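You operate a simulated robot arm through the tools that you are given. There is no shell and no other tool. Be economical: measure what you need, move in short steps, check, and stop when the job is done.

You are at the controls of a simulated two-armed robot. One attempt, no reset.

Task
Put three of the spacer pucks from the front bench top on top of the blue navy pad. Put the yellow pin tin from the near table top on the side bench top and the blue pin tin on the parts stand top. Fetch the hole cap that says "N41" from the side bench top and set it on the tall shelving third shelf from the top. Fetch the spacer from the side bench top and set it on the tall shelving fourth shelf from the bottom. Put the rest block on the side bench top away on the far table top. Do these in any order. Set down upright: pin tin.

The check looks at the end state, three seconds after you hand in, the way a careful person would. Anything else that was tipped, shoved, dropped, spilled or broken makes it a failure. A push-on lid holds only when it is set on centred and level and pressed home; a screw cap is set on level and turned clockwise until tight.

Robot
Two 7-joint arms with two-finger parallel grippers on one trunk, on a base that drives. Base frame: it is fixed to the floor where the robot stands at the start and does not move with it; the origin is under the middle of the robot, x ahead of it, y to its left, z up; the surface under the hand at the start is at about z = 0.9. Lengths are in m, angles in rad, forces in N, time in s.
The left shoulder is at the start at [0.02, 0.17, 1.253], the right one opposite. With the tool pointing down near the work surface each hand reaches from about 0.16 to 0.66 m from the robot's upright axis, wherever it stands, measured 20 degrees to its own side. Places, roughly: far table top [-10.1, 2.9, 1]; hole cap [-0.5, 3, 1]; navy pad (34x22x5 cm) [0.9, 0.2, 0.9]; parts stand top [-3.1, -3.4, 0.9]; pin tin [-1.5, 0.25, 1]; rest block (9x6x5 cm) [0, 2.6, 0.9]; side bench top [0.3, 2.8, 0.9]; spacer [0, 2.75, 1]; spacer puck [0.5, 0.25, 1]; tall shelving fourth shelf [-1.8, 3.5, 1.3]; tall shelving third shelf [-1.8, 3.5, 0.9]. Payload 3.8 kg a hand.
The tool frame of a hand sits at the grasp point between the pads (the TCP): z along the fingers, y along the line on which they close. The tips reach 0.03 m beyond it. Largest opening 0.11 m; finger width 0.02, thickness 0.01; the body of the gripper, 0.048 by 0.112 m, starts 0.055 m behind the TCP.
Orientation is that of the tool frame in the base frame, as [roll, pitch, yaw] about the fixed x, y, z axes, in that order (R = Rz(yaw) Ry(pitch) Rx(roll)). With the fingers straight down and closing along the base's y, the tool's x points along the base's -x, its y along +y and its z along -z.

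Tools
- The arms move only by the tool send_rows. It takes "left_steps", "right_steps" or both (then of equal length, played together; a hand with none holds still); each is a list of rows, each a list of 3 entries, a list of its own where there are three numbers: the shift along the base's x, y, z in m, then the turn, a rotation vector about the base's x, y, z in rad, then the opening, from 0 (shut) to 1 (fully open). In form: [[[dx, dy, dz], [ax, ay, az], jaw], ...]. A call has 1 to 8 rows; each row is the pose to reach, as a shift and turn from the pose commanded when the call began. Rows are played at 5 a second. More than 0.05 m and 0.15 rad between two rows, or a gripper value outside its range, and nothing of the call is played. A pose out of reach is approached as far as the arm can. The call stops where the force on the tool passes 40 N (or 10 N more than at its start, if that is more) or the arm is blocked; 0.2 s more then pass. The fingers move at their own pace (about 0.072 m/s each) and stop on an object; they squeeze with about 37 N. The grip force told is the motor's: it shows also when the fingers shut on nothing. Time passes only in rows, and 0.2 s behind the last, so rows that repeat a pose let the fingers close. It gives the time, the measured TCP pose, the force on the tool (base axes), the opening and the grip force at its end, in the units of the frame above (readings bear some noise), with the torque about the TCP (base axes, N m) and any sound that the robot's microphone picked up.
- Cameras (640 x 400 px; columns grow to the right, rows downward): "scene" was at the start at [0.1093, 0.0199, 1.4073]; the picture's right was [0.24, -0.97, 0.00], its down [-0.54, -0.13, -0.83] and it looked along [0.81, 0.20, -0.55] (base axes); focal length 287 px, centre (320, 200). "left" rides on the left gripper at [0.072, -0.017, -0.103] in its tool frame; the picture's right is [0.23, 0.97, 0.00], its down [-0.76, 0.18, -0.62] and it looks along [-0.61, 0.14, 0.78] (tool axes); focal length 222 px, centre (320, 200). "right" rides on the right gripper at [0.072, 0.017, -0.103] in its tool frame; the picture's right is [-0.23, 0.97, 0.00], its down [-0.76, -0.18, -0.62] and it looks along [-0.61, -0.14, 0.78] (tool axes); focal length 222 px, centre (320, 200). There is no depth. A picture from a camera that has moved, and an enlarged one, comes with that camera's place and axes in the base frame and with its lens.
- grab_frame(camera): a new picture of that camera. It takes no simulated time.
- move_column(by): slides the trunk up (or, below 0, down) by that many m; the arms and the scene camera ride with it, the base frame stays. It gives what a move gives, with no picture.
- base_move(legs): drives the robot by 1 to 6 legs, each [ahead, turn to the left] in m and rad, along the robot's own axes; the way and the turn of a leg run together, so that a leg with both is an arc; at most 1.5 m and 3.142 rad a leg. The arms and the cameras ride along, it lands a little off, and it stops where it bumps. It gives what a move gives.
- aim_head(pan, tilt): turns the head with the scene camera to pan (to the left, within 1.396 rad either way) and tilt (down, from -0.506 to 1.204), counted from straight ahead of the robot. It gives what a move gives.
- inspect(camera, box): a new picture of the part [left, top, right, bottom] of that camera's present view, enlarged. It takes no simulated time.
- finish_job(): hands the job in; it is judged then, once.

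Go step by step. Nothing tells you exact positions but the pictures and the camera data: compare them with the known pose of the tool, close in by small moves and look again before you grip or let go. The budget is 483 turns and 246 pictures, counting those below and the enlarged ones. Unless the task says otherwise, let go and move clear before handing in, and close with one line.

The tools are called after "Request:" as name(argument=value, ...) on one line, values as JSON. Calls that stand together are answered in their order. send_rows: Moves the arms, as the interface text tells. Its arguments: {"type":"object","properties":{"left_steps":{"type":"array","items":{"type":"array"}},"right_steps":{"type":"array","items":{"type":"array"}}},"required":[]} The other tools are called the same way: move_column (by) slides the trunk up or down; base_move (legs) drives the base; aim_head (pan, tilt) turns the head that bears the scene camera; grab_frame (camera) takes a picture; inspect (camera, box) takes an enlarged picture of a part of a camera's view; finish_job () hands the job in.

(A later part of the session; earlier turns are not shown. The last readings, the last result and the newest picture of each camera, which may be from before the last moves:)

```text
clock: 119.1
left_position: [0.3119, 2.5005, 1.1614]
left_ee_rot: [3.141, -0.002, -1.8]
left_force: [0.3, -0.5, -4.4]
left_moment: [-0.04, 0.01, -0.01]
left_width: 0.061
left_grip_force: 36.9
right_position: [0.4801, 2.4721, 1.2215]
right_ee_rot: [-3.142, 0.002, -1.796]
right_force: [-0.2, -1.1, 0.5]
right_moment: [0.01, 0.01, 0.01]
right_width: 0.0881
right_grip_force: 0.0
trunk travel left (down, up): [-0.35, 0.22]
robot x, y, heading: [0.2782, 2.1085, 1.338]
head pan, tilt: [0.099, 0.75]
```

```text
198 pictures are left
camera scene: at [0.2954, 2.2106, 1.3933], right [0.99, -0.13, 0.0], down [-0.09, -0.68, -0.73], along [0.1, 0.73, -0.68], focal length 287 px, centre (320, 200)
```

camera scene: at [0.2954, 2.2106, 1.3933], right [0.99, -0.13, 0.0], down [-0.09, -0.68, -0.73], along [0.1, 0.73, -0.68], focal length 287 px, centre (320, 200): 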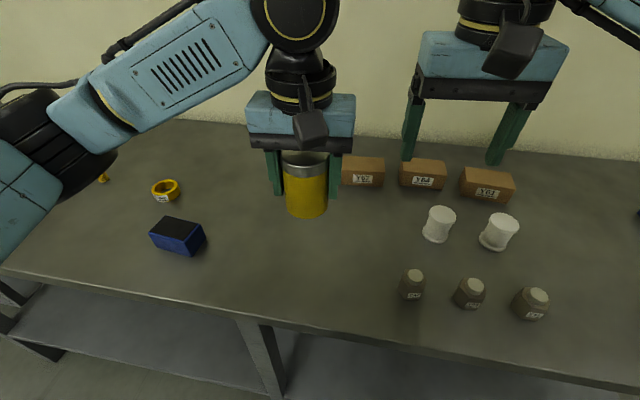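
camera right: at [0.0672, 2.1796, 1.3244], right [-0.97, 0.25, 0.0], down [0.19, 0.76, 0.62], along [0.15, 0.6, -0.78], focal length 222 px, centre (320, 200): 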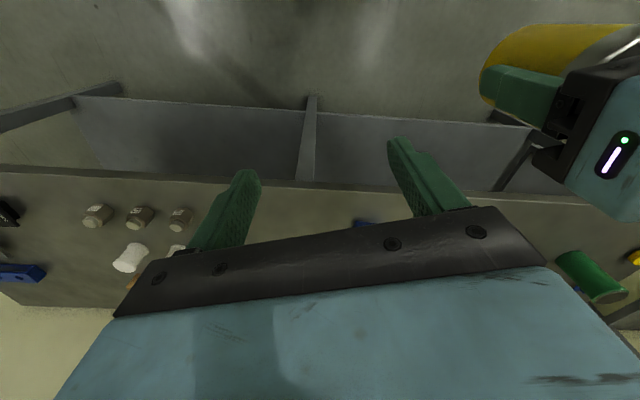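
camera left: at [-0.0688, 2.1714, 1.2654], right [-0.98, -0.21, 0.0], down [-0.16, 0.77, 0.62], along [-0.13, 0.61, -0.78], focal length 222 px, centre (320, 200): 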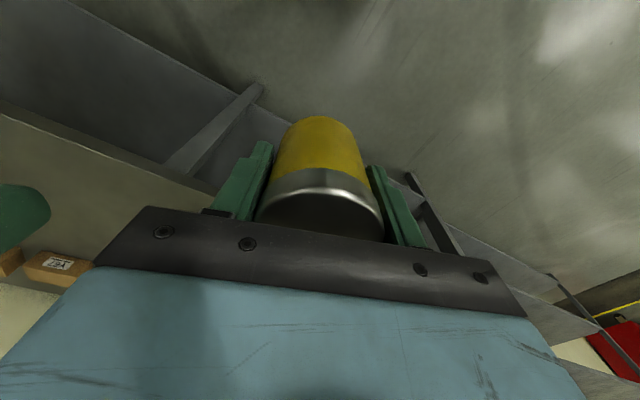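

Clear spot around (.27, 2.58). Moving the tin there and lowering to just above the bench.

Request:
send_rows(left_steps=[[[-0.02, 0.039, 0], [0, 0, 0], 0], [[-0.042, 0.078, 0], [0, 0, 0], 0], [[-0.042, 0.078, -0.045], [0, 0, 0], 0], [[-0.042, 0.078, -0.09], [0, 0, 0], 0], [[-0.042, 0.078, -0.135], [0, 0, 0], 0], [[-0.042, 0.078, -0.175], [0, 0, 0], 0], [[-0.042, 0.078, -0.205], [0, 0, 0], 0]])

Request:
inspect(camera="scene", box=[200, 130, 440, 280])

```text
clock: 120.7
left_position: [0.2716, 2.5792, 0.9558]
left_ee_rot: [-3.141, -0.003, -1.799]
left_force: [0.8, 0.2, -3.6]
left_moment: [-0.05, 0.04, 0.0]
left_width: 0.061
left_grip_force: 37.5
right_position: [0.4816, 2.4724, 1.2217]
right_ee_rot: [-3.141, 0.0, -1.797]
right_force: [-1.4, -1.0, -0.1]
right_moment: [-0.02, 0.03, 0.03]
right_width: 0.0877
right_grip_force: 0.1
trunk travel left (down, up): [-0.35, 0.22]
robot x, y, heading: [0.2764, 2.1068, 1.339]
head pan, tilt: [0.099, 0.75]
```

```text
2.67 times, centred on (320, 205) of scene
camera zoom: at [0.2952, 2.2108, 1.3933], right [0.99, -0.13, 0.0], down [-0.09, -0.68, -0.73], along [0.1, 0.72, -0.68], focal length 765 px, centre (320, 187)
```

zoom: 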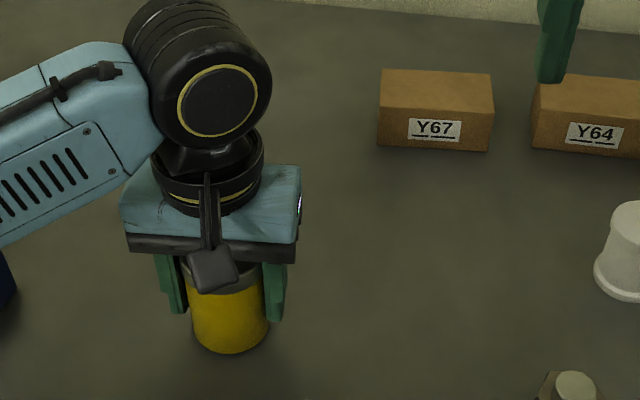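

Request:
send_rows(left_steps=[[[0, 0, -0.008], [0, 0, 0], 0], [[0, 0, -0.014], [0, 0, 0], 0], [[0, 0, -0.018], [0, 0, 0], 0]])

Request:
send_rows(left_steps=[[[0, 0, -0.001], [0, 0, 0], 0], [[0, 0, -0.002], [0, 0, 0], 0]])

```text
clock: 121.5
left_position: [0.2717, 2.5783, 0.9416]
left_ee_rot: [-3.14, 0.005, -1.8]
left_force: [-0.7, 4.0, 26.2]
left_moment: [0.08, -0.06, 0.21]
left_width: 0.0609
left_grip_force: 37.6
right_position: [0.4815, 2.4722, 1.2216]
right_ee_rot: [-3.141, 0.003, -1.798]
right_force: [0.0, 0.1, -0.4]
right_moment: [-0.01, -0.02, -0.02]
right_width: 0.0882
right_grip_force: 0.0
trunk travel left (down, up): [-0.35, 0.22]
robot x, y, heading: [0.2776, 2.1115, 1.343]
head pan, tilt: [0.099, 0.75]
```

```text
clock: 122.1
left_position: [0.2728, 2.5792, 0.9385]
left_ee_rot: [-3.141, 0.003, -1.803]
left_force: [0.5, 3.3, 25.0]
left_moment: [0.06, -0.01, 0.13]
left_width: 0.061
left_grip_force: 37.5
right_position: [0.4814, 2.471, 1.2221]
right_ee_rot: [-3.14, 0.0, -1.798]
right_force: [-0.1, -0.2, -0.4]
right_moment: [0.0, 0.0, 0.03]
right_width: 0.088
right_grip_force: 0.0
trunk travel left (down, up): [-0.35, 0.22]
robot x, y, heading: [0.2759, 2.1074, 1.342]
head pan, tilt: [0.099, 0.75]
```

The tin is on the bench. Releasing and rising straight up.

Request:
send_rows(left_steps=[[[0, 0, 0.002], [0, 0, 0], 0.8], [[0, 0, 0.002], [0, 0, 0], 0.8], [[0, 0, 0.002], [0, 0, 0], 0.9], [[0, 0, 0.03], [0, 0, 0], 0.9], [[0, 0, 0.07], [0, 0, 0], 0.9], [[0, 0, 0.11], [0, 0, 0], 0.9], [[0, 0, 0.15], [0, 0, 0], 0.9], [[0, 0, 0.18], [0, 0, 0], 0.9]])

Request:
send_rows(left_steps=[[[-0.01, -0.04, 0.02], [0, 0, 0], 0.9], [[-0.02, -0.08, 0.04], [0, 0, 0], 0.9], [[-0.03, -0.12, 0.06], [0, 0, 0], 0.9], [[-0.04, -0.16, 0.08], [0, 0, 0], 0.9]])

Request:
aim_head(pan=0.35, tilt=0.65)

Request:
grab_frame(camera="scene")

```text
clock: 123.9
left_position: [0.2706, 2.5769, 1.1182]
left_ee_rot: [-3.14, -0.001, -1.798]
left_force: [-0.3, 1.0, 0.8]
left_moment: [0.02, -0.01, -0.01]
left_width: 0.0991
left_grip_force: 0.0
right_position: [0.48, 2.4718, 1.2218]
right_ee_rot: [-3.14, 0.0, -1.797]
right_force: [-0.6, -1.2, 0.5]
right_moment: [0.01, -0.01, 0.0]
right_width: 0.0882
right_grip_force: 0.2
trunk travel left (down, up): [-0.35, 0.22]
robot x, y, heading: [0.276, 2.1112, 1.343]
head pan, tilt: [0.099, 0.75]
```

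```text
clock: 124.9
left_position: [0.2301, 2.418, 1.1961]
left_ee_rot: [3.14, 0.0, -1.799]
left_force: [0.5, -0.6, -0.2]
left_moment: [0.05, 0.01, 0.0]
left_width: 0.0987
left_grip_force: 0.0
right_position: [0.4809, 2.4705, 1.2213]
right_ee_rot: [-3.138, 0.001, -1.798]
right_force: [0.3, 0.3, 0.1]
right_moment: [0.02, -0.01, -0.02]
right_width: 0.088
right_grip_force: 0.1
trunk travel left (down, up): [-0.35, 0.22]
robot x, y, heading: [0.2786, 2.1085, 1.342]
head pan, tilt: [0.099, 0.75]
```

```text
clock: 125.7
left_position: [0.2305, 2.4182, 1.1972]
left_ee_rot: [3.138, -0.002, -1.801]
left_force: [0.6, -0.1, 1.3]
left_moment: [-0.01, -0.01, 0.02]
left_width: 0.0989
left_grip_force: 0.1
right_position: [0.4807, 2.4722, 1.2207]
right_ee_rot: [-3.14, 0.0, -1.798]
right_force: [0.3, 0.2, 0.0]
right_moment: [0.0, -0.01, 0.03]
right_width: 0.088
right_grip_force: 0.0
trunk travel left (down, up): [-0.35, 0.22]
robot x, y, heading: [0.274, 2.1097, 1.341]
head pan, tilt: [0.351, 0.649]
```

```text
196 pictures are left
camera scene: at [0.2741, 2.2144, 1.4019], right [0.99, 0.12, 0.0], down [0.07, -0.6, -0.8], along [-0.09, 0.79, -0.6], focal length 287 px, centre (320, 200)
```

scene: 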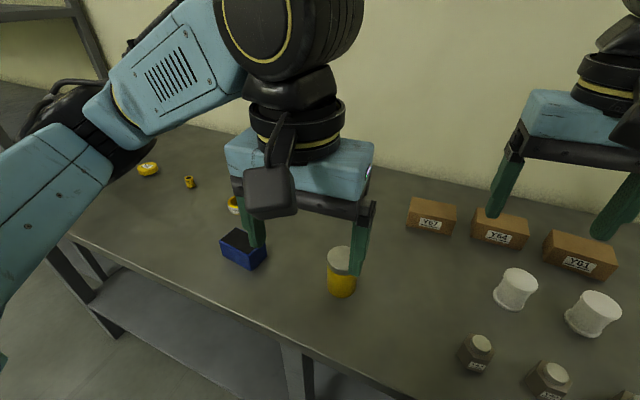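

The tin stands well. Next, the left part of the bench for the cap and the ring. Driving along the bench to its left part.

Request:
base_move(legs=[[0, 1.56], [0.76, 0], [0, -1.56]])

Request:
aim_head(pan=0.0, tilt=0.7)

Request:
grab_frame(camera="scene")

```text
clock: 137.4
left_position: [-0.4977, 2.6212, 1.1962]
left_ee_rot: [-3.141, 0.0, -1.833]
left_force: [-0.1, 0.8, 0.3]
left_moment: [-0.05, 0.0, 0.02]
left_width: 0.0991
left_grip_force: 0.0
right_position: [-0.2469, 2.667, 1.2218]
right_ee_rot: [-3.141, 0.0, -1.831]
right_force: [-0.2, -0.2, -0.3]
right_moment: [0.03, 0.03, 0.0]
right_width: 0.0881
right_grip_force: 0.0
trunk travel left (down, up): [-0.35, 0.22]
robot x, y, heading: [-0.4581, 2.3105, 1.307]
head pan, tilt: [0.351, 0.649]
```

```text
clock: 138.2
left_position: [-0.4977, 2.622, 1.1969]
left_ee_rot: [3.14, -0.002, -1.832]
left_force: [0.8, -0.7, 1.2]
left_moment: [-0.01, 0.03, 0.02]
left_width: 0.0992
left_grip_force: 0.1
right_position: [-0.2463, 2.6659, 1.2214]
right_ee_rot: [-3.14, 0.001, -1.831]
right_force: [0.5, -0.6, -0.1]
right_moment: [0.02, 0.01, -0.01]
right_width: 0.088
right_grip_force: 0.2
trunk travel left (down, up): [-0.35, 0.22]
robot x, y, heading: [-0.4581, 2.3066, 1.305]
head pan, tilt: [0.0, 0.7]
```

```text
195 pictures are left
camera scene: at [-0.4323, 2.411, 1.3976], right [0.97, -0.26, 0.0], down [-0.17, -0.62, -0.77], along [0.2, 0.74, -0.64], focal length 287 px, centre (320, 200)
```

scene: 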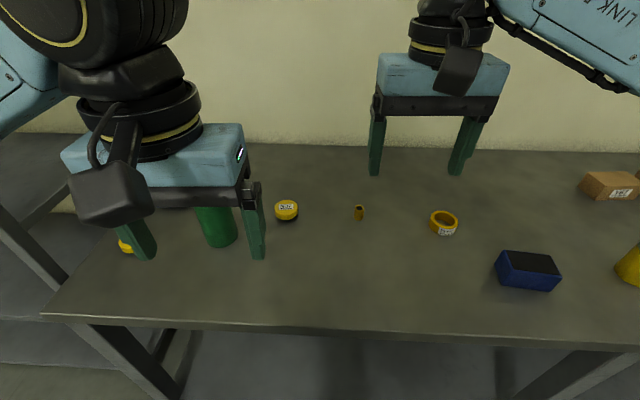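

Request:
inspect(camera="scene", box=[250, 180, 490, 330])

Request:
grab_frame(camera="left")

```text
2.67 times, centred on (370, 255) of scene
camera zoom: at [-0.4323, 2.411, 1.3976], right [0.97, -0.26, 0.0], down [-0.17, -0.62, -0.77], along [0.2, 0.74, -0.64], focal length 765 px, centre (187, 53)
```

zoom: 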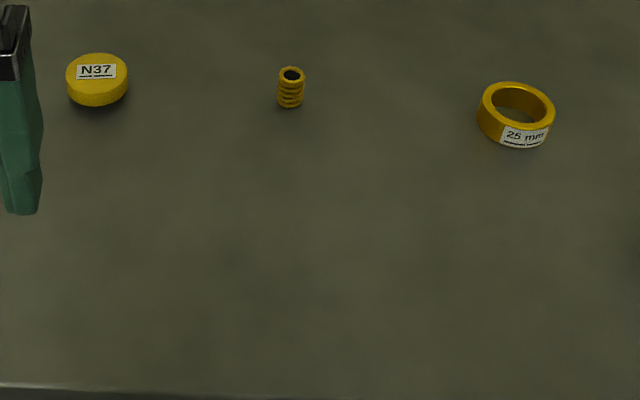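

```text
193 pictures are left
camera left: at [-0.4996, 2.5472, 1.3003], right [-1.0, 0.03, 0.0], down [0.03, 0.78, 0.62], along [0.02, 0.62, -0.78], focal length 222 px, centre (320, 200)
```

left: 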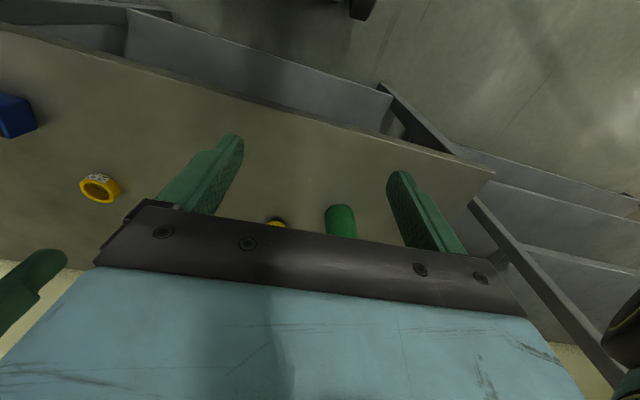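

One cap reads N37, so the other yellow cap behind the left hand may be N41. I'll pull the left hand back to see.

Request:
send_rows(left_steps=[[[0.02, -0.04, 0], [0, 0, 0], 0.9], [[0.05, -0.06, 0.03], [0, 0, 0], 0.9], [[0.08, -0.08, 0.06], [0, 0, 0], 0.9]])

Request:
aim_head(pan=0.6, tilt=0.7)

Request:
grab_frame(camera="scene")

```text
clock: 139.0
left_position: [-0.4168, 2.5402, 1.2559]
left_ee_rot: [3.141, 0.001, -1.833]
left_force: [0.0, 0.0, -0.6]
left_moment: [0.03, 0.01, -0.01]
left_width: 0.099
left_grip_force: 0.0
right_position: [-0.2462, 2.665, 1.2221]
right_ee_rot: [-3.141, 0.0, -1.83]
right_force: [0.2, 0.2, -1.5]
right_moment: [-0.01, 0.01, 0.03]
right_width: 0.088
right_grip_force: 0.0
trunk travel left (down, up): [-0.35, 0.22]
robot x, y, heading: [-0.4627, 2.3072, 1.31]
head pan, tilt: [0.0, 0.7]
```

```text
clock: 140.0
left_position: [-0.4196, 2.5408, 1.2556]
left_ee_rot: [3.141, -0.002, -1.832]
left_force: [0.9, -0.5, 0.4]
left_moment: [0.0, -0.01, 0.0]
left_width: 0.0992
left_grip_force: 0.0
right_position: [-0.2484, 2.666, 1.2212]
right_ee_rot: [-3.141, 0.0, -1.832]
right_force: [1.2, 0.8, 0.3]
right_moment: [0.03, 0.0, -0.01]
right_width: 0.088
right_grip_force: 0.0
trunk travel left (down, up): [-0.35, 0.22]
robot x, y, heading: [-0.4603, 2.3102, 1.309]
head pan, tilt: [0.6, 0.7]
```

```text
192 pictures are left
camera scene: at [-0.4824, 2.4092, 1.3976], right [0.94, 0.33, 0.0], down [0.21, -0.61, -0.76], along [-0.25, 0.72, -0.64], focal length 287 px, centre (320, 200)
```

scene: 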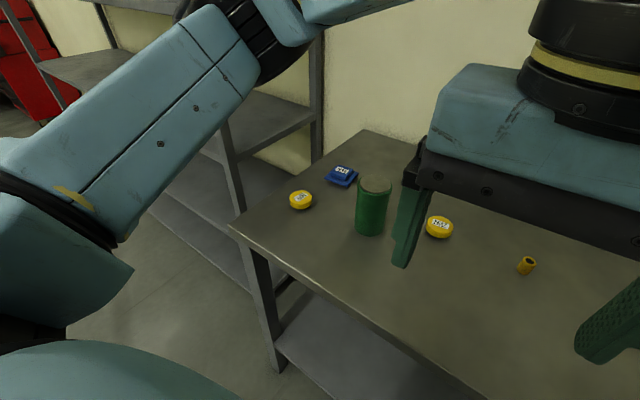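

Request:
inspect(camera="scene", box=[260, 130, 420, 250])

Request:
inspect(camera="scene", box=[270, 150, 370, 225])

```text
3.33 times, centred on (340, 190) of scene
camera zoom: at [-0.4824, 2.4092, 1.3976], right [0.94, 0.33, 0.0], down [0.21, -0.61, -0.76], along [-0.25, 0.72, -0.64], focal length 956 px, centre (253, 233)
```

zoom: 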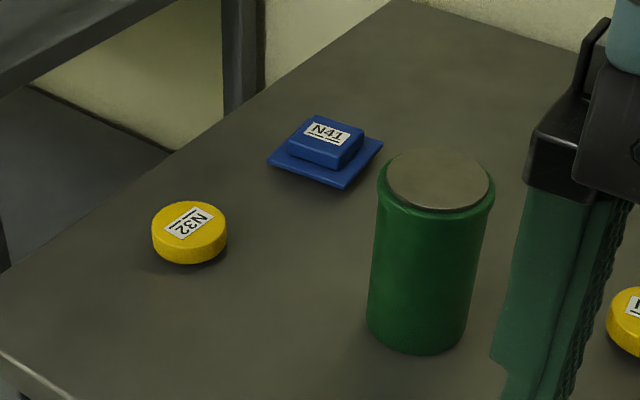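

```text
5.33 times, centred on (320, 188) of scene
camera zoom: at [-0.4824, 2.4092, 1.3976], right [0.94, 0.33, 0.0], down [0.21, -0.61, -0.76], along [-0.25, 0.72, -0.64], focal length 1530 px, centre (320, 267)
```

zoom: 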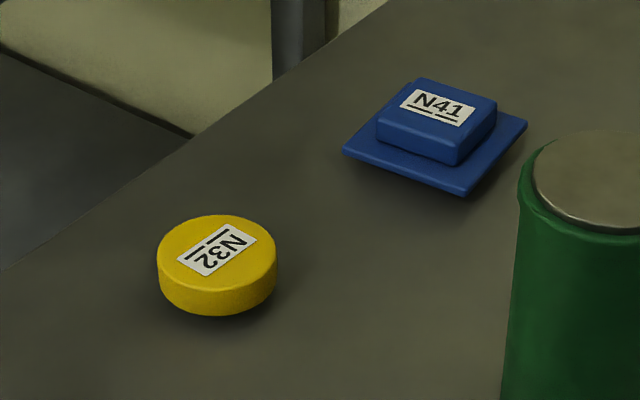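

N41 is the blue flanged cap behind the green can, at about (-.65, 3.08). The 25 mm yellow ring is the spacer, at about (-.016, 2.81). The right hand can take the ring from here after a small move ahead.

Request:
base_move(legs=[[0.06, 0]])

Request:
aim_head(pan=-0.4, tilt=0.7)

Request:
send_rows(right_steps=[[[0.04, 0.02, -0.01], [0, 0, 0], 1], [[0.08, 0.04, -0.03], [0, 0, 0], 1], [[0.12, 0.05, -0.05], [0, 0, 0], 1], [[0.16, 0.06, -0.07], [0, 0, 0], 1], [[0.2, 0.07, -0.09], [0, 0, 0], 1]])

Request:
grab_frame(camera="right")

Request:
grab_frame(camera="scene")

```text
clock: 141.0
left_position: [-0.4043, 2.6002, 1.2554]
left_ee_rot: [3.141, -0.001, -1.833]
left_force: [-0.1, -0.5, -0.3]
left_moment: [-0.01, 0.01, 0.03]
left_width: 0.099
left_grip_force: 0.1
right_position: [-0.2312, 2.7252, 1.2225]
right_ee_rot: [-3.14, -0.001, -1.833]
right_force: [-0.1, -0.3, -0.3]
right_moment: [-0.04, 0.01, 0.0]
right_width: 0.0879
right_grip_force: 0.1
trunk travel left (down, up): [-0.35, 0.22]
robot x, y, heading: [-0.4473, 2.3681, 1.305]
head pan, tilt: [0.6, 0.7]
```

```text
clock: 142.2
left_position: [-0.4018, 2.5986, 1.2557]
left_ee_rot: [-3.14, 0.001, -1.833]
left_force: [0.7, 0.3, -0.3]
left_moment: [-0.02, 0.02, 0.0]
left_width: 0.099
left_grip_force: 0.0
right_position: [-0.2311, 2.7229, 1.2217]
right_ee_rot: [-3.139, -0.002, -1.831]
right_force: [-0.9, 0.6, -0.1]
right_moment: [0.02, -0.02, -0.03]
right_width: 0.0882
right_grip_force: 0.0
trunk travel left (down, up): [-0.35, 0.22]
robot x, y, heading: [-0.4496, 2.365, 1.307]
head pan, tilt: [-0.4, 0.7]
```

```text
clock: 143.4
left_position: [-0.4021, 2.5991, 1.256]
left_ee_rot: [-3.141, -0.003, -1.833]
left_force: [0.2, 0.4, -0.5]
left_moment: [0.03, -0.04, 0.03]
left_width: 0.0989
left_grip_force: 0.0
right_position: [-0.0299, 2.7934, 1.1316]
right_ee_rot: [-3.139, 0.0, -1.831]
right_force: [0.7, -0.2, -0.1]
right_moment: [-0.03, -0.02, 0.0]
right_width: 0.11
right_grip_force: 0.0
trunk travel left (down, up): [-0.35, 0.22]
robot x, y, heading: [-0.4463, 2.3683, 1.308]
head pan, tilt: [-0.4, 0.7]
```

```text
189 pictures are left
camera right: at [-0.0641, 2.7279, 1.2348], right [-0.88, 0.47, 0.0], down [0.37, 0.69, 0.62], along [0.29, 0.55, -0.78], focal length 222 px, centre (320, 200)
```

right: 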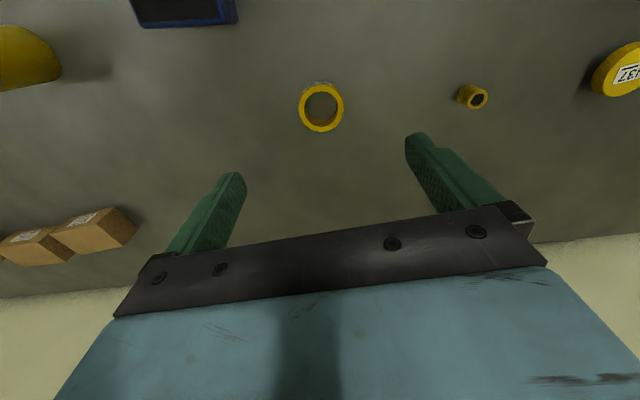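

```text
188 pictures are left
camera scene: at [-0.3858, 2.4532, 1.3975], right [0.79, -0.62, 0.0], down [-0.4, -0.51, -0.76], along [0.47, 0.6, -0.64], focal length 287 px, centre (320, 200)
```

scene: 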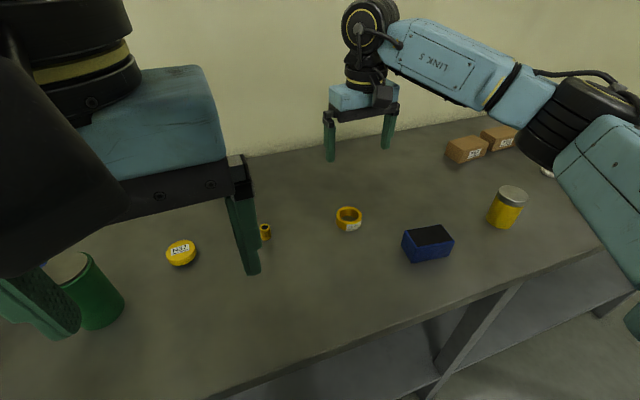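

The ring is at about (-.026, 2.807). Moving over it and down part way.

Request:
send_rows(right_steps=[[[0.004, 0.013, -0.04], [0, 0, 0], 1], [[0.004, 0.013, -0.08], [0, 0, 0], 1], [[0.004, 0.013, -0.12], [0, 0, 0], 1], [[0.004, 0.013, -0.12], [0, 0, 0], 1]])

Request:
grab_frame(camera="right")

```text
clock: 144.4
left_position: [-0.4032, 2.5971, 1.2561]
left_ee_rot: [3.141, -0.002, -1.833]
left_force: [0.1, -0.4, -0.3]
left_moment: [-0.04, 0.01, 0.03]
left_width: 0.0989
left_grip_force: 0.2
right_position: [-0.0271, 2.8054, 1.0113]
right_ee_rot: [-3.141, 0.0, -1.832]
right_force: [-0.5, 1.3, -0.2]
right_moment: [0.03, -0.02, 0.01]
right_width: 0.11
right_grip_force: 0.1
trunk travel left (down, up): [-0.35, 0.22]
robot x, y, heading: [-0.4458, 2.3689, 1.311]
head pan, tilt: [-0.4, 0.7]
```

```text
187 pictures are left
camera right: at [-0.0628, 2.7405, 1.1141], right [-0.88, 0.47, 0.0], down [0.37, 0.69, 0.62], along [0.29, 0.55, -0.78], focal length 222 px, centre (320, 200)
```

right: 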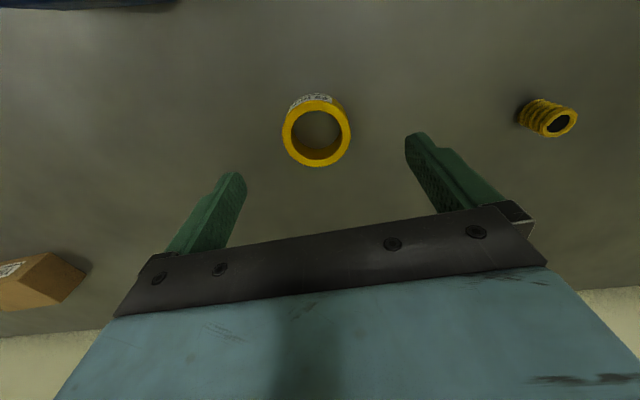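

Aligned. Descend and grip the ring.

Request:
send_rows(right_steps=[[[0.002, 0, -0.04], [0, 0, 0], 1], [[0.002, 0, -0.07], [0, 0, 0], 1], [[0.002, 0, -0.079], [0, 0, 0], 1], [[0.002, 0, -0.079], [0, 0, 0], 0], [[0.002, 0, -0.079], [0, 0, 0], 0], [[0.002, 0, -0.079], [0, 0, 0], 0], [[0.002, 0, -0.079], [0, 0, 0], 0], [[0.002, 0, -0.073], [0, 0, 0], 0]])

Request:
send_rows(right_steps=[[[0, 0, 0.01], [0, 0, 0], 0], [[0, 0, 0.03], [0, 0, 0], 0], [[0, 0, 0.06], [0, 0, 0], 0], [[0, 0, 0.09], [0, 0, 0], 0], [[0, 0, 0.12], [0, 0, 0], 0]])

Request:
grab_frame(camera="right")

```text
clock: 146.2
left_position: [-0.4031, 2.5991, 1.2558]
left_ee_rot: [-3.141, -0.001, -1.831]
left_force: [-0.2, 0.5, -0.4]
left_moment: [0.02, 0.02, 0.01]
left_width: 0.0992
left_grip_force: 0.2
right_position: [-0.0266, 2.8065, 0.9387]
right_ee_rot: [-3.139, -0.001, -1.83]
right_force: [0.0, 0.4, -0.2]
right_moment: [0.02, -0.01, 0.01]
right_width: 0.0608
right_grip_force: 36.9
trunk travel left (down, up): [-0.35, 0.22]
robot x, y, heading: [-0.4473, 2.3687, 1.31]
head pan, tilt: [-0.4, 0.7]
```

```text
clock: 147.4
left_position: [-0.4023, 2.5985, 1.2553]
left_ee_rot: [3.139, 0.001, -1.834]
left_force: [0.2, -0.3, 0.7]
left_moment: [-0.01, 0.0, -0.03]
left_width: 0.099
left_grip_force: 0.1
right_position: [-0.0243, 2.8053, 1.0591]
right_ee_rot: [-3.14, -0.001, -1.832]
right_force: [0.1, -0.2, -1.0]
right_moment: [0.01, -0.05, 0.01]
right_width: 0.061
right_grip_force: 37.1
trunk travel left (down, up): [-0.35, 0.22]
robot x, y, heading: [-0.4495, 2.3675, 1.31]
head pan, tilt: [-0.4, 0.7]
```

```text
186 pictures are left
camera right: at [-0.0595, 2.7411, 1.1621], right [-0.88, 0.47, 0.0], down [0.37, 0.69, 0.62], along [0.29, 0.55, -0.78], focal length 222 px, centre (320, 200)
```

right: 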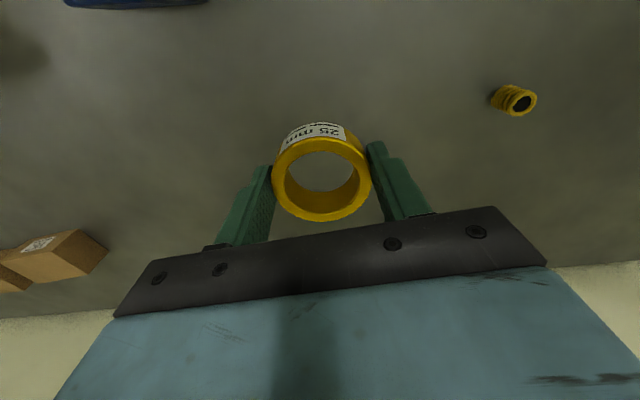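

Ring held. Tucking the right hand in, then moving the base left toward the N41 cap.

Request:
send_rows(right_steps=[[[-0.03, -0.018, 0.03], [0, 0, 0], 0], [[-0.06, -0.036, 0.06], [0, 0, 0], 0], [[-0.09, -0.055, 0.09], [0, 0, 0], 0], [[-0.12, -0.074, 0.12], [0, 0, 0], 0], [[-0.15, -0.092, 0.14], [0, 0, 0], 0], [[-0.18, -0.11, 0.16], [0, 0, 0], 0]])

Request:
base_move(legs=[[-0.06, 0], [0, 1.45], [0.223, 0], [0, -1.51]])

Request:
aim_head(pan=0.4, tilt=0.7)

Request:
grab_frame(camera="scene")

```text
clock: 148.8
left_position: [-0.4035, 2.5989, 1.2557]
left_ee_rot: [-3.139, 0.0, -1.834]
left_force: [-0.3, 0.1, -0.5]
left_moment: [-0.04, -0.04, 0.01]
left_width: 0.0991
left_grip_force: 0.0
right_position: [-0.2062, 2.6955, 1.2193]
right_ee_rot: [-3.141, 0.0, -1.83]
right_force: [-0.7, 0.1, -1.2]
right_moment: [-0.01, -0.03, 0.02]
right_width: 0.0608
right_grip_force: 36.9
trunk travel left (down, up): [-0.35, 0.22]
robot x, y, heading: [-0.4429, 2.3662, 1.307]
head pan, tilt: [-0.4, 0.7]
```

```text
clock: 158.3
left_position: [-0.6135, 2.6209, 1.2553]
left_ee_rot: [3.141, 0.0, -1.885]
left_force: [0.8, -0.2, 0.6]
left_moment: [0.01, 0.02, -0.02]
left_width: 0.0986
left_grip_force: 0.1
right_position: [-0.4109, 2.7061, 1.2191]
right_ee_rot: [-3.139, -0.001, -1.884]
right_force: [-0.5, -0.2, -0.1]
right_moment: [-0.02, 0.0, -0.03]
right_width: 0.0607
right_grip_force: 37.2
trunk travel left (down, up): [-0.35, 0.22]
robot x, y, heading: [-0.669, 2.3972, 1.25]
head pan, tilt: [-0.4, 0.7]
```

```text
clock: 159.5
left_position: [-0.6132, 2.6212, 1.2555]
left_ee_rot: [3.141, 0.001, -1.884]
left_force: [0.6, -0.7, -0.7]
left_moment: [0.02, 0.01, -0.03]
left_width: 0.0992
left_grip_force: 0.1
right_position: [-0.4112, 2.7071, 1.2182]
right_ee_rot: [-3.139, 0.002, -1.882]
right_force: [0.1, -1.1, -1.5]
right_moment: [0.0, 0.04, 0.0]
right_width: 0.0606
right_grip_force: 36.7
trunk travel left (down, up): [-0.35, 0.22]
robot x, y, heading: [-0.6696, 2.3909, 1.258]
head pan, tilt: [0.4, 0.7]
```

```text
185 pictures are left
camera scene: at [-0.668, 2.4953, 1.3976], right [1.0, 0.08, 0.0], down [0.05, -0.64, -0.76], along [-0.06, 0.76, -0.64], focal length 287 px, centre (320, 200)
```

scene: 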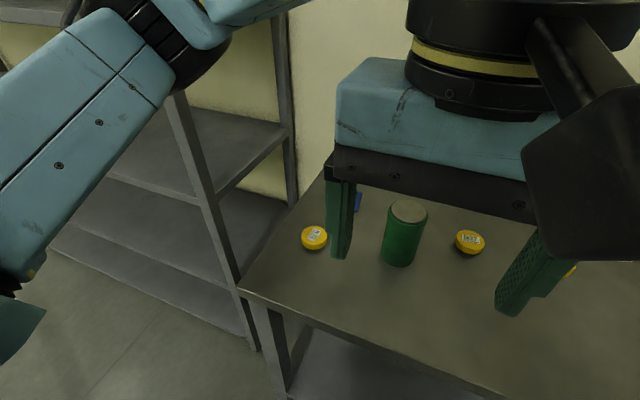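

Now edging ahead and raising the left hand over the cap area for a look.

Request:
base_move(legs=[[0.05, 0]])

Request:
send_rows(left_steps=[[[-0.02, 0.045, 0], [0, 0, 0], 1], [[-0.035, 0.09, -0.01], [0, 0, 0], 1], [[-0.045, 0.135, -0.02], [0, 0, 0], 1], [[-0.05, 0.18, -0.03], [0, 0, 0], 1], [[-0.05, 0.225, -0.04], [0, 0, 0], 1], [[-0.05, 0.27, -0.05], [0, 0, 0], 1], [[-0.05, 0.315, -0.06], [0, 0, 0], 1]])

Request:
grab_frame(camera="left")

Request:
grab_frame(camera="scene")

```text
clock: 160.4
left_position: [-0.5982, 2.6697, 1.2552]
left_ee_rot: [3.141, -0.001, -1.885]
left_force: [-0.2, -0.5, 0.2]
left_moment: [-0.04, 0.01, 0.0]
left_width: 0.099
left_grip_force: 0.2
right_position: [-0.3945, 2.7559, 1.2171]
right_ee_rot: [-3.14, -0.001, -1.884]
right_force: [0.6, 0.6, -0.3]
right_moment: [-0.06, 0.01, 0.01]
right_width: 0.0609
right_grip_force: 37.2
trunk travel left (down, up): [-0.35, 0.22]
robot x, y, heading: [-0.6505, 2.4357, 1.257]
head pan, tilt: [0.4, 0.7]
```

```text
clock: 162.0
left_position: [-0.6487, 2.9826, 1.1954]
left_ee_rot: [-3.141, -0.001, -1.886]
left_force: [0.5, 0.5, 0.1]
left_moment: [-0.03, 0.0, 0.02]
left_width: 0.1098
left_grip_force: 0.1
right_position: [-0.3948, 2.7545, 1.2176]
right_ee_rot: [-3.138, -0.001, -1.884]
right_force: [-0.2, 0.4, -0.7]
right_moment: [0.01, 0.02, 0.01]
right_width: 0.061
right_grip_force: 37.5
trunk travel left (down, up): [-0.35, 0.22]
robot x, y, heading: [-0.6533, 2.4418, 1.253]
head pan, tilt: [0.4, 0.7]
```

```text
184 pictures are left
camera left: at [-0.6536, 2.9103, 1.2984], right [-1.0, 0.09, 0.0], down [0.07, 0.78, 0.62], along [0.05, 0.62, -0.78], focal length 222 px, centre (320, 200)
```

left: 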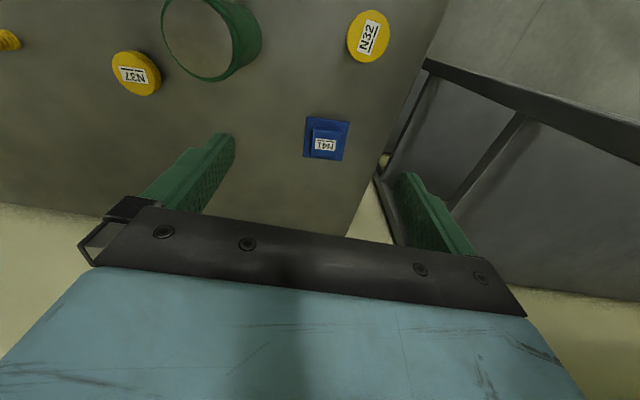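

```text
183 pictures are left
camera scene: at [-0.6522, 2.5435, 1.3975], right [1.0, 0.08, 0.0], down [0.05, -0.64, -0.76], along [-0.06, 0.76, -0.64], focal length 287 px, centre (320, 200)
```

scene: 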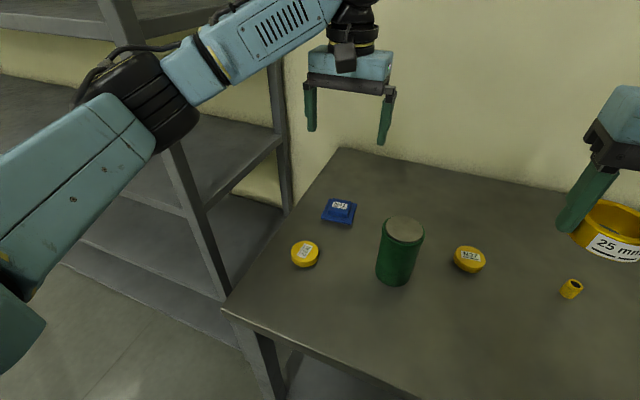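

Request:
inspect(camera="left", box=[270, 100, 390, 175])

Request:
inspect(camera="scene", box=[290, 170, 390, 240])

```text
5.33 times, centred on (330, 138) of left
camera zoom: at [-0.6536, 2.9103, 1.2984], right [-1.0, 0.09, 0.0], down [0.07, 0.78, 0.62], along [0.05, 0.62, -0.78], focal length 1185 px, centre (267, 533)
```

zoom: 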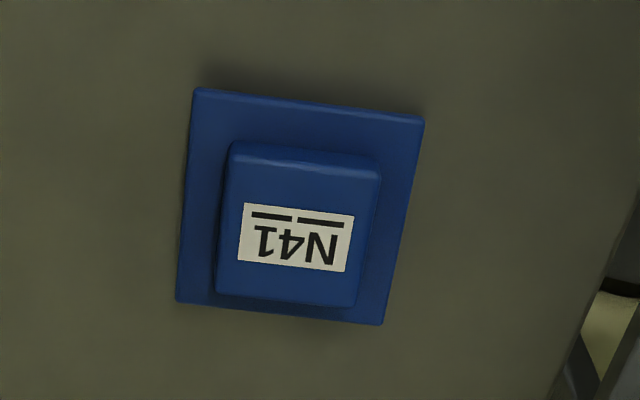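

```text
5.71 times, centred on (340, 205) of scene
camera zoom: at [-0.6522, 2.5435, 1.3975], right [1.0, 0.08, 0.0], down [0.05, -0.64, -0.76], along [-0.06, 0.76, -0.64], focal length 1639 px, centre (206, 171)
```

zoom: 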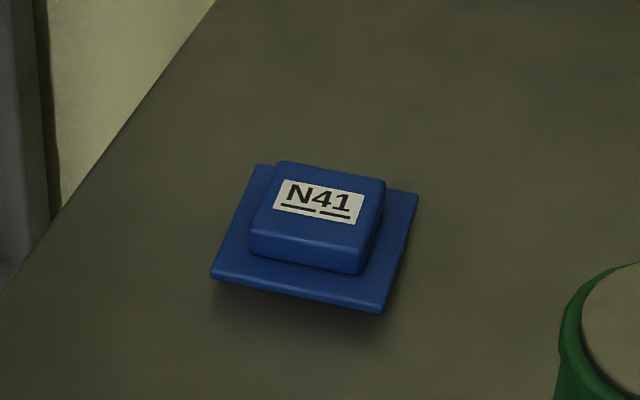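

The cap's block is at about (-.65, 3.078), top z≈.931, flange top ≈.912, edges turned about -.22 rad. Moving above it with the matching turn.

Request:
send_rows(left_steps=[[[0, 0.03, -0.03], [0, 0, 0.03], 1], [[-0.001, 0.06, -0.06], [0, 0, 0.06], 1], [[-0.001, 0.096, -0.08], [0, 0, 0.096], 1], [[-0.001, 0.096, -0.125], [0, 0, 0.096], 1], [[-0.001, 0.096, -0.17], [0, 0, 0.096], 1], [[-0.001, 0.096, -0.17], [0, 0, 0.096], 1]])

Request:
grab_frame(camera="left")

Request:
inspect(camera="scene", box=[240, 60, 480, 240])

```text
clock: 163.4
left_position: [-0.6494, 3.0791, 1.0243]
left_ee_rot: [3.141, 0.0, -1.787]
left_force: [0.1, 0.1, -1.3]
left_moment: [0.01, 0.0, -0.05]
left_width: 0.1099
left_grip_force: 0.0
right_position: [-0.3965, 2.7539, 1.2198]
right_ee_rot: [-3.14, 0.001, -1.883]
right_force: [0.3, -0.5, -0.9]
right_moment: [-0.02, 0.01, 0.06]
right_width: 0.0608
right_grip_force: 36.4
trunk travel left (down, up): [-0.35, 0.22]
robot x, y, heading: [-0.6497, 2.4406, 1.257]
head pan, tilt: [0.4, 0.7]
```

```text
180 pictures are left
camera left: at [-0.6481, 3.0051, 1.1278], right [-1.0, -0.01, 0.0], down [-0.01, 0.78, 0.62], along [-0.01, 0.62, -0.78], focal length 222 px, centre (320, 200)
```

left: 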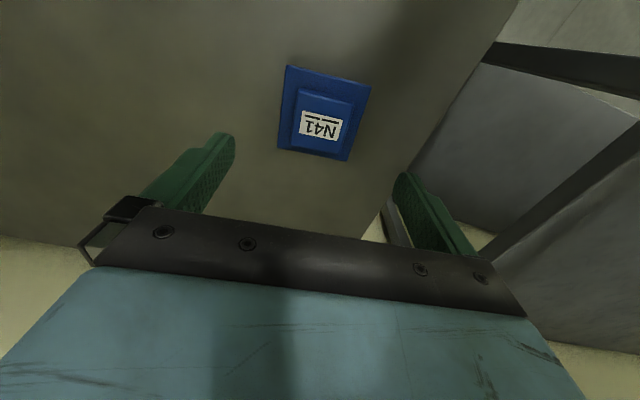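

```text
2.22 times, centred on (360, 150) of scene
camera zoom: at [-0.6528, 2.5423, 1.3976], right [1.0, 0.08, 0.0], down [0.05, -0.64, -0.77], along [-0.06, 0.76, -0.64], focal length 638 px, centre (231, 311)
```

zoom: 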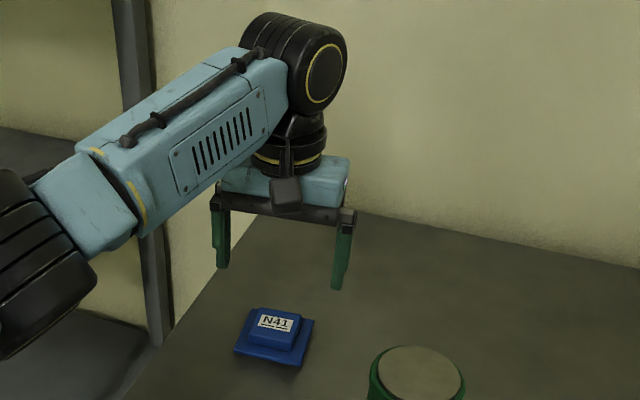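

Aligned apart from 7 mm. Correct and descend around the block, staying above the flange.

Request:
send_rows(left_steps=[[[-0.001, -0.007, -0.03], [0, 0, 0], 1], [[-0.001, -0.007, -0.06], [0, 0, 0], 1], [[-0.001, -0.007, -0.078], [0, 0, 0], 1], [[-0.001, -0.007, -0.078], [0, 0, 0], 1]])

Request:
grab_frame(camera="left")

```text
clock: 164.4
left_position: [-0.6499, 3.0717, 0.9467]
left_ee_rot: [-3.141, 0.0, -1.79]
left_force: [0.8, -0.2, 0.2]
left_moment: [0.01, -0.02, 0.01]
left_width: 0.1102
left_grip_force: 0.1
right_position: [-0.3957, 2.7547, 1.2185]
right_ee_rot: [-3.14, 0.001, -1.883]
right_force: [0.9, 1.2, -1.0]
right_moment: [0.0, 0.01, 0.01]
right_width: 0.0612
right_grip_force: 36.8
trunk travel left (down, up): [-0.35, 0.22]
robot x, y, heading: [-0.6554, 2.4388, 1.257]
head pan, tilt: [0.4, 0.7]
```

```text
178 pictures are left
camera left: at [-0.6488, 2.9976, 1.0505], right [-1.0, -0.01, 0.0], down [-0.01, 0.78, 0.62], along [-0.01, 0.62, -0.78], focal length 222 px, centre (320, 200)
```

left: 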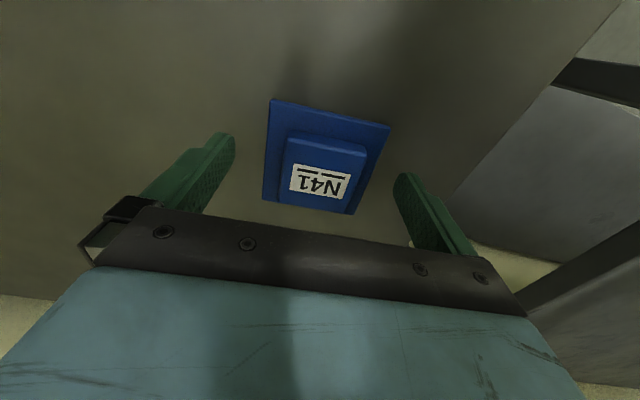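

Straddled properly. Closing on the block.

Request:
send_rows(left_steps=[[[0, 0, 0], [0, 0, 0], 0], [[0, 0, 0], [0, 0, 0], 0], [[0, 0, 0], [0, 0, 0], 0], [[0, 0, 0], [0, 0, 0], 0], [[0, 0, 0.006], [0, 0, 0], 0]])

Request:
grab_frame(camera="left")

```text
clock: 165.6
left_position: [-0.6508, 3.071, 0.9528]
left_ee_rot: [-3.141, -0.001, -1.789]
left_force: [0.3, -0.4, -0.7]
left_moment: [-0.02, -0.01, 0.03]
left_width: 0.0491
left_grip_force: 37.1
right_position: [-0.3958, 2.7551, 1.219]
right_ee_rot: [-3.14, 0.001, -1.884]
right_force: [-0.2, 0.6, -1.1]
right_moment: [-0.01, 0.02, -0.02]
right_width: 0.061
right_grip_force: 36.7
trunk travel left (down, up): [-0.35, 0.22]
robot x, y, heading: [-0.656, 2.4413, 1.254]
head pan, tilt: [0.4, 0.7]
```

```text
177 pictures are left
camera left: at [-0.6486, 2.9975, 1.0566], right [-1.0, -0.01, 0.0], down [-0.01, 0.78, 0.62], along [-0.01, 0.62, -0.78], focal length 222 px, centre (320, 200)
```

left: 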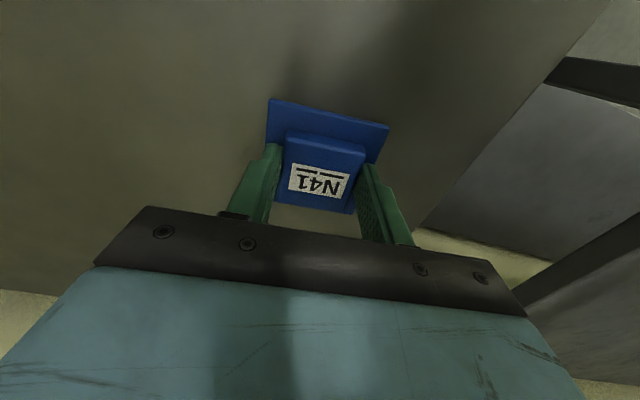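

Gripped. Lifting slowly and pulling back over the bench at height.

Request:
send_rows(left_steps=[[[0, 0, 0.01], [0, 0, 0], 0], [[0, 0, 0.03], [0, 0, 0], 0], [[0, 0, 0.06], [0, 0, 0], 0], [[0, 0, 0.1], [0, 0, 0], 0], [[0, 0, 0.14], [0, 0, 0], 0], [[0, 0, 0.18], [0, 0, 0], 0], [[0, 0, 0.22], [0, 0, 0], 0], [[0, -0.02, 0.25], [0, 0, 0], 0]])

Request:
send_rows(left_steps=[[[-0.005, -0.045, 0], [0, 0, 0], 0], [[-0.01, -0.09, 0], [0, 0, 0], 0], [[-0.015, -0.135, 0], [0, 0, 0], 0], [[-0.02, -0.18, 0], [0, 0, 0], 0], [[-0.025, -0.225, 0], [0, 0, 0], 0], [[-0.03, -0.27, 0], [0, 0, 0], 0]])

Request:
grab_frame(camera="left")

```text
clock: 167.4
left_position: [-0.6504, 3.0511, 1.2041]
left_ee_rot: [-3.141, -0.001, -1.786]
left_force: [0.1, 0.5, -0.6]
left_moment: [0.0, 0.05, 0.02]
left_width: 0.0489
left_grip_force: 36.6
right_position: [-0.3955, 2.7537, 1.2193]
right_ee_rot: [-3.141, 0.003, -1.883]
right_force: [0.7, 0.1, 0.2]
right_moment: [-0.01, 0.0, 0.0]
right_width: 0.061
right_grip_force: 37.3
trunk travel left (down, up): [-0.35, 0.22]
robot x, y, heading: [-0.6524, 2.4406, 1.252]
head pan, tilt: [0.4, 0.7]
```

```text
clock: 168.8
left_position: [-0.6805, 2.7798, 1.204]
left_ee_rot: [-3.141, 0.0, -1.79]
left_force: [0.1, -0.4, -0.2]
left_moment: [-0.02, 0.01, 0.0]
left_width: 0.049
left_grip_force: 36.8
right_position: [-0.3962, 2.7535, 1.2196]
right_ee_rot: [-3.139, 0.0, -1.884]
right_force: [0.2, -0.8, -1.5]
right_moment: [-0.01, 0.02, 0.02]
right_width: 0.0608
right_grip_force: 36.6
trunk travel left (down, up): [-0.35, 0.22]
robot x, y, heading: [-0.6564, 2.4371, 1.258]
head pan, tilt: [0.4, 0.7]
```

```text
176 pictures are left
camera left: at [-0.6783, 2.7063, 1.3066], right [-1.0, -0.01, 0.0], down [-0.01, 0.78, 0.62], along [-0.01, 0.62, -0.78], focal length 222 px, centre (320, 200)
```

left: 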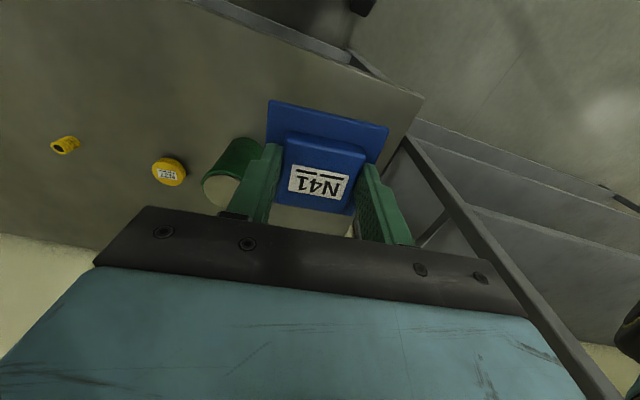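

Cap held. Backing off and driving to stand in front of the shelving at a safe distance.

Request:
base_move(legs=[[-0.2, 0], [0, 1.585], [1.18, 0], [0, -1.59]])

Request:
aim_head(pan=0.0, tilt=0.2)

Request:
grab_frame(camera="scene")

```text
clock: 183.8
left_position: [-1.8659, 2.9463, 1.2041]
left_ee_rot: [3.141, 0.0, -1.809]
left_force: [-0.2, -0.2, -1.1]
left_moment: [0.02, 0.02, -0.01]
left_width: 0.0489
left_grip_force: 36.8
right_position: [-1.5831, 2.9142, 1.2196]
right_ee_rot: [-3.139, 0.001, -1.904]
right_force: [-0.9, 0.3, -1.0]
right_moment: [-0.01, -0.01, 0.04]
right_width: 0.0609
right_grip_force: 37.1
trunk travel left (down, up): [-0.35, 0.22]
robot x, y, heading: [-1.8443, 2.6038, 1.236]
head pan, tilt: [0.4, 0.7]
```

```text
clock: 184.7
left_position: [-1.8655, 2.948, 1.2044]
left_ee_rot: [-3.141, -0.001, -1.808]
left_force: [0.5, 0.8, -1.9]
left_moment: [0.0, 0.01, 0.0]
left_width: 0.0492
left_grip_force: 37.4
right_position: [-1.5823, 2.9149, 1.2188]
right_ee_rot: [-3.141, 0.0, -1.904]
right_force: [1.1, 0.0, -0.8]
right_moment: [-0.06, 0.04, -0.02]
right_width: 0.0608
right_grip_force: 37.2
trunk travel left (down, up): [-0.35, 0.22]
robot x, y, heading: [-1.8455, 2.6063, 1.239]
head pan, tilt: [0.0, 0.201]
```

```text
175 pictures are left
camera scene: at [-1.8073, 2.7117, 1.4429], right [0.94, -0.33, 0.0], down [-0.07, -0.19, -0.98], along [0.32, 0.93, -0.2], focal length 287 px, centre (320, 200)
```

scene: 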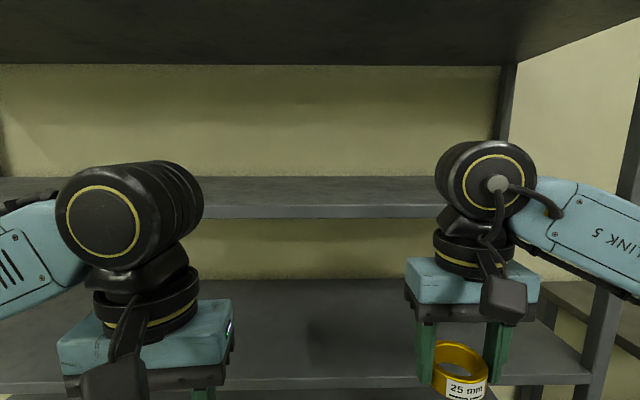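

Shelves at z≈.9 and z≈1.3, with the front edge about 0.72 m ahead. I'll tuck the right hand back, lower the trunk a little, and approach to about 0.42 m.

Request:
send_rows(right_steps=[[[-0.01, -0.035, 0], [0, 0, 0], 0], [[-0.02, -0.07, 0], [0, 0, 0], 0], [[-0.03, -0.105, 0], [0, 0, 0], 0], [[-0.03, -0.135, 0], [0, 0, 0], 0]])

Request:
move_column(by=-0.1)

Request:
base_move(legs=[[0.15, 0], [0.13, 0]])

Request:
aim_head(pan=0.0, tilt=0.6)

Request:
grab_frame(camera="scene")

Request:
grab_frame(camera="left")

```text
clock: 185.7
left_position: [-1.8658, 2.9478, 1.2038]
left_ee_rot: [-3.141, -0.001, -1.807]
left_force: [0.3, -0.4, -0.6]
left_moment: [0.0, -0.03, 0.02]
left_width: 0.0491
left_grip_force: 36.9
right_position: [-1.6128, 2.7779, 1.2192]
right_ee_rot: [-3.141, 0.001, -1.904]
right_force: [1.1, 0.4, -0.6]
right_moment: [0.01, 0.0, 0.02]
right_width: 0.061
right_grip_force: 36.9
trunk travel left (down, up): [-0.35, 0.22]
robot x, y, heading: [-1.8481, 2.6062, 1.243]
head pan, tilt: [0.0, 0.201]
```

```text
clock: 187.0
left_position: [-1.8654, 2.9473, 1.1044]
left_ee_rot: [-3.142, 0.001, -1.809]
left_force: [-0.6, 0.3, -1.3]
left_moment: [0.02, 0.02, 0.0]
left_width: 0.0491
left_grip_force: 37.7
right_position: [-1.6125, 2.7805, 1.12]
right_ee_rot: [-3.14, -0.001, -1.903]
right_force: [-0.6, -0.1, -0.8]
right_moment: [-0.01, -0.02, -0.03]
right_width: 0.0611
right_grip_force: 36.8
trunk travel left (down, up): [-0.25, 0.32]
robot x, y, heading: [-1.8467, 2.6078, 1.235]
head pan, tilt: [0.0, 0.201]
```

```text
clock: 189.3
left_position: [-1.7746, 3.2123, 1.1035]
left_ee_rot: [-3.141, -0.003, -1.809]
left_force: [-0.7, 0.9, -1.0]
left_moment: [-0.04, 0.01, 0.01]
left_width: 0.049
left_grip_force: 37.2
right_position: [-1.5198, 3.0448, 1.1202]
right_ee_rot: [-3.139, 0.002, -1.902]
right_force: [0.3, 0.1, -1.0]
right_moment: [-0.04, 0.01, 0.0]
right_width: 0.0609
right_grip_force: 37.0
trunk travel left (down, up): [-0.25, 0.32]
robot x, y, heading: [-1.7571, 2.8719, 1.232]
head pan, tilt: [0.0, 0.201]
```

```text
clock: 190.2
left_position: [-1.7744, 3.2133, 1.1022]
left_ee_rot: [3.14, 0.001, -1.808]
left_force: [0.0, 0.5, -0.9]
left_moment: [0.01, -0.03, 0.0]
left_width: 0.0488
left_grip_force: 36.8
right_position: [-1.5211, 3.0439, 1.12]
right_ee_rot: [-3.141, 0.001, -1.902]
right_force: [0.6, 0.0, -0.4]
right_moment: [0.0, -0.02, -0.02]
right_width: 0.0609
right_grip_force: 37.4
trunk travel left (down, up): [-0.25, 0.32]
robot x, y, heading: [-1.754, 2.8698, 1.24]
head pan, tilt: [0.0, 0.6]
```

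```text
174 pictures are left
camera scene: at [-1.7166, 2.9719, 1.3063], right [0.94, -0.33, 0.0], down [-0.19, -0.53, -0.83], along [0.27, 0.78, -0.56], focal length 287 px, centre (320, 200)
```

scene: 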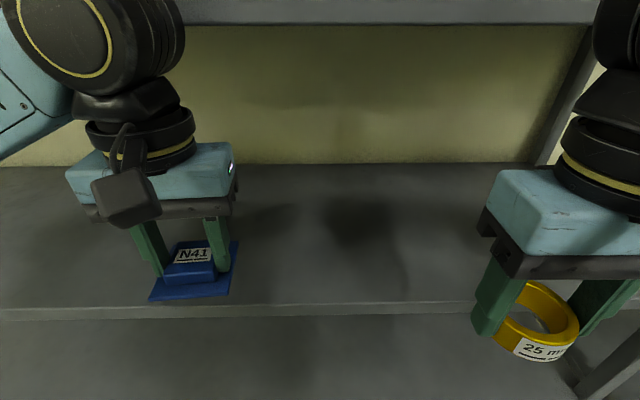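

```text
173 pictures are left
camera left: at [-1.7735, 3.1385, 1.2066], right [-1.0, 0.01, 0.0], down [0.01, 0.78, 0.62], along [0.01, 0.62, -0.78], focal length 222 px, centre (320, 200)
```

left: 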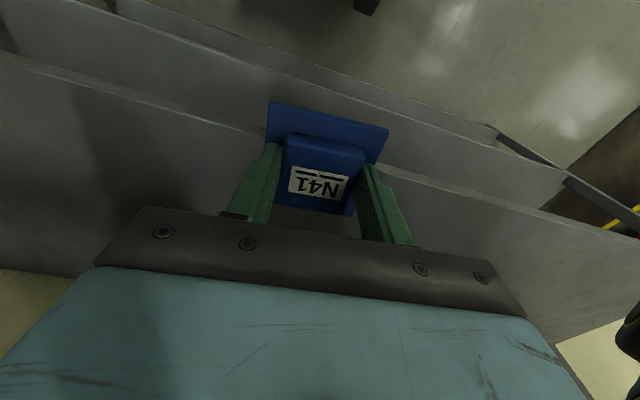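

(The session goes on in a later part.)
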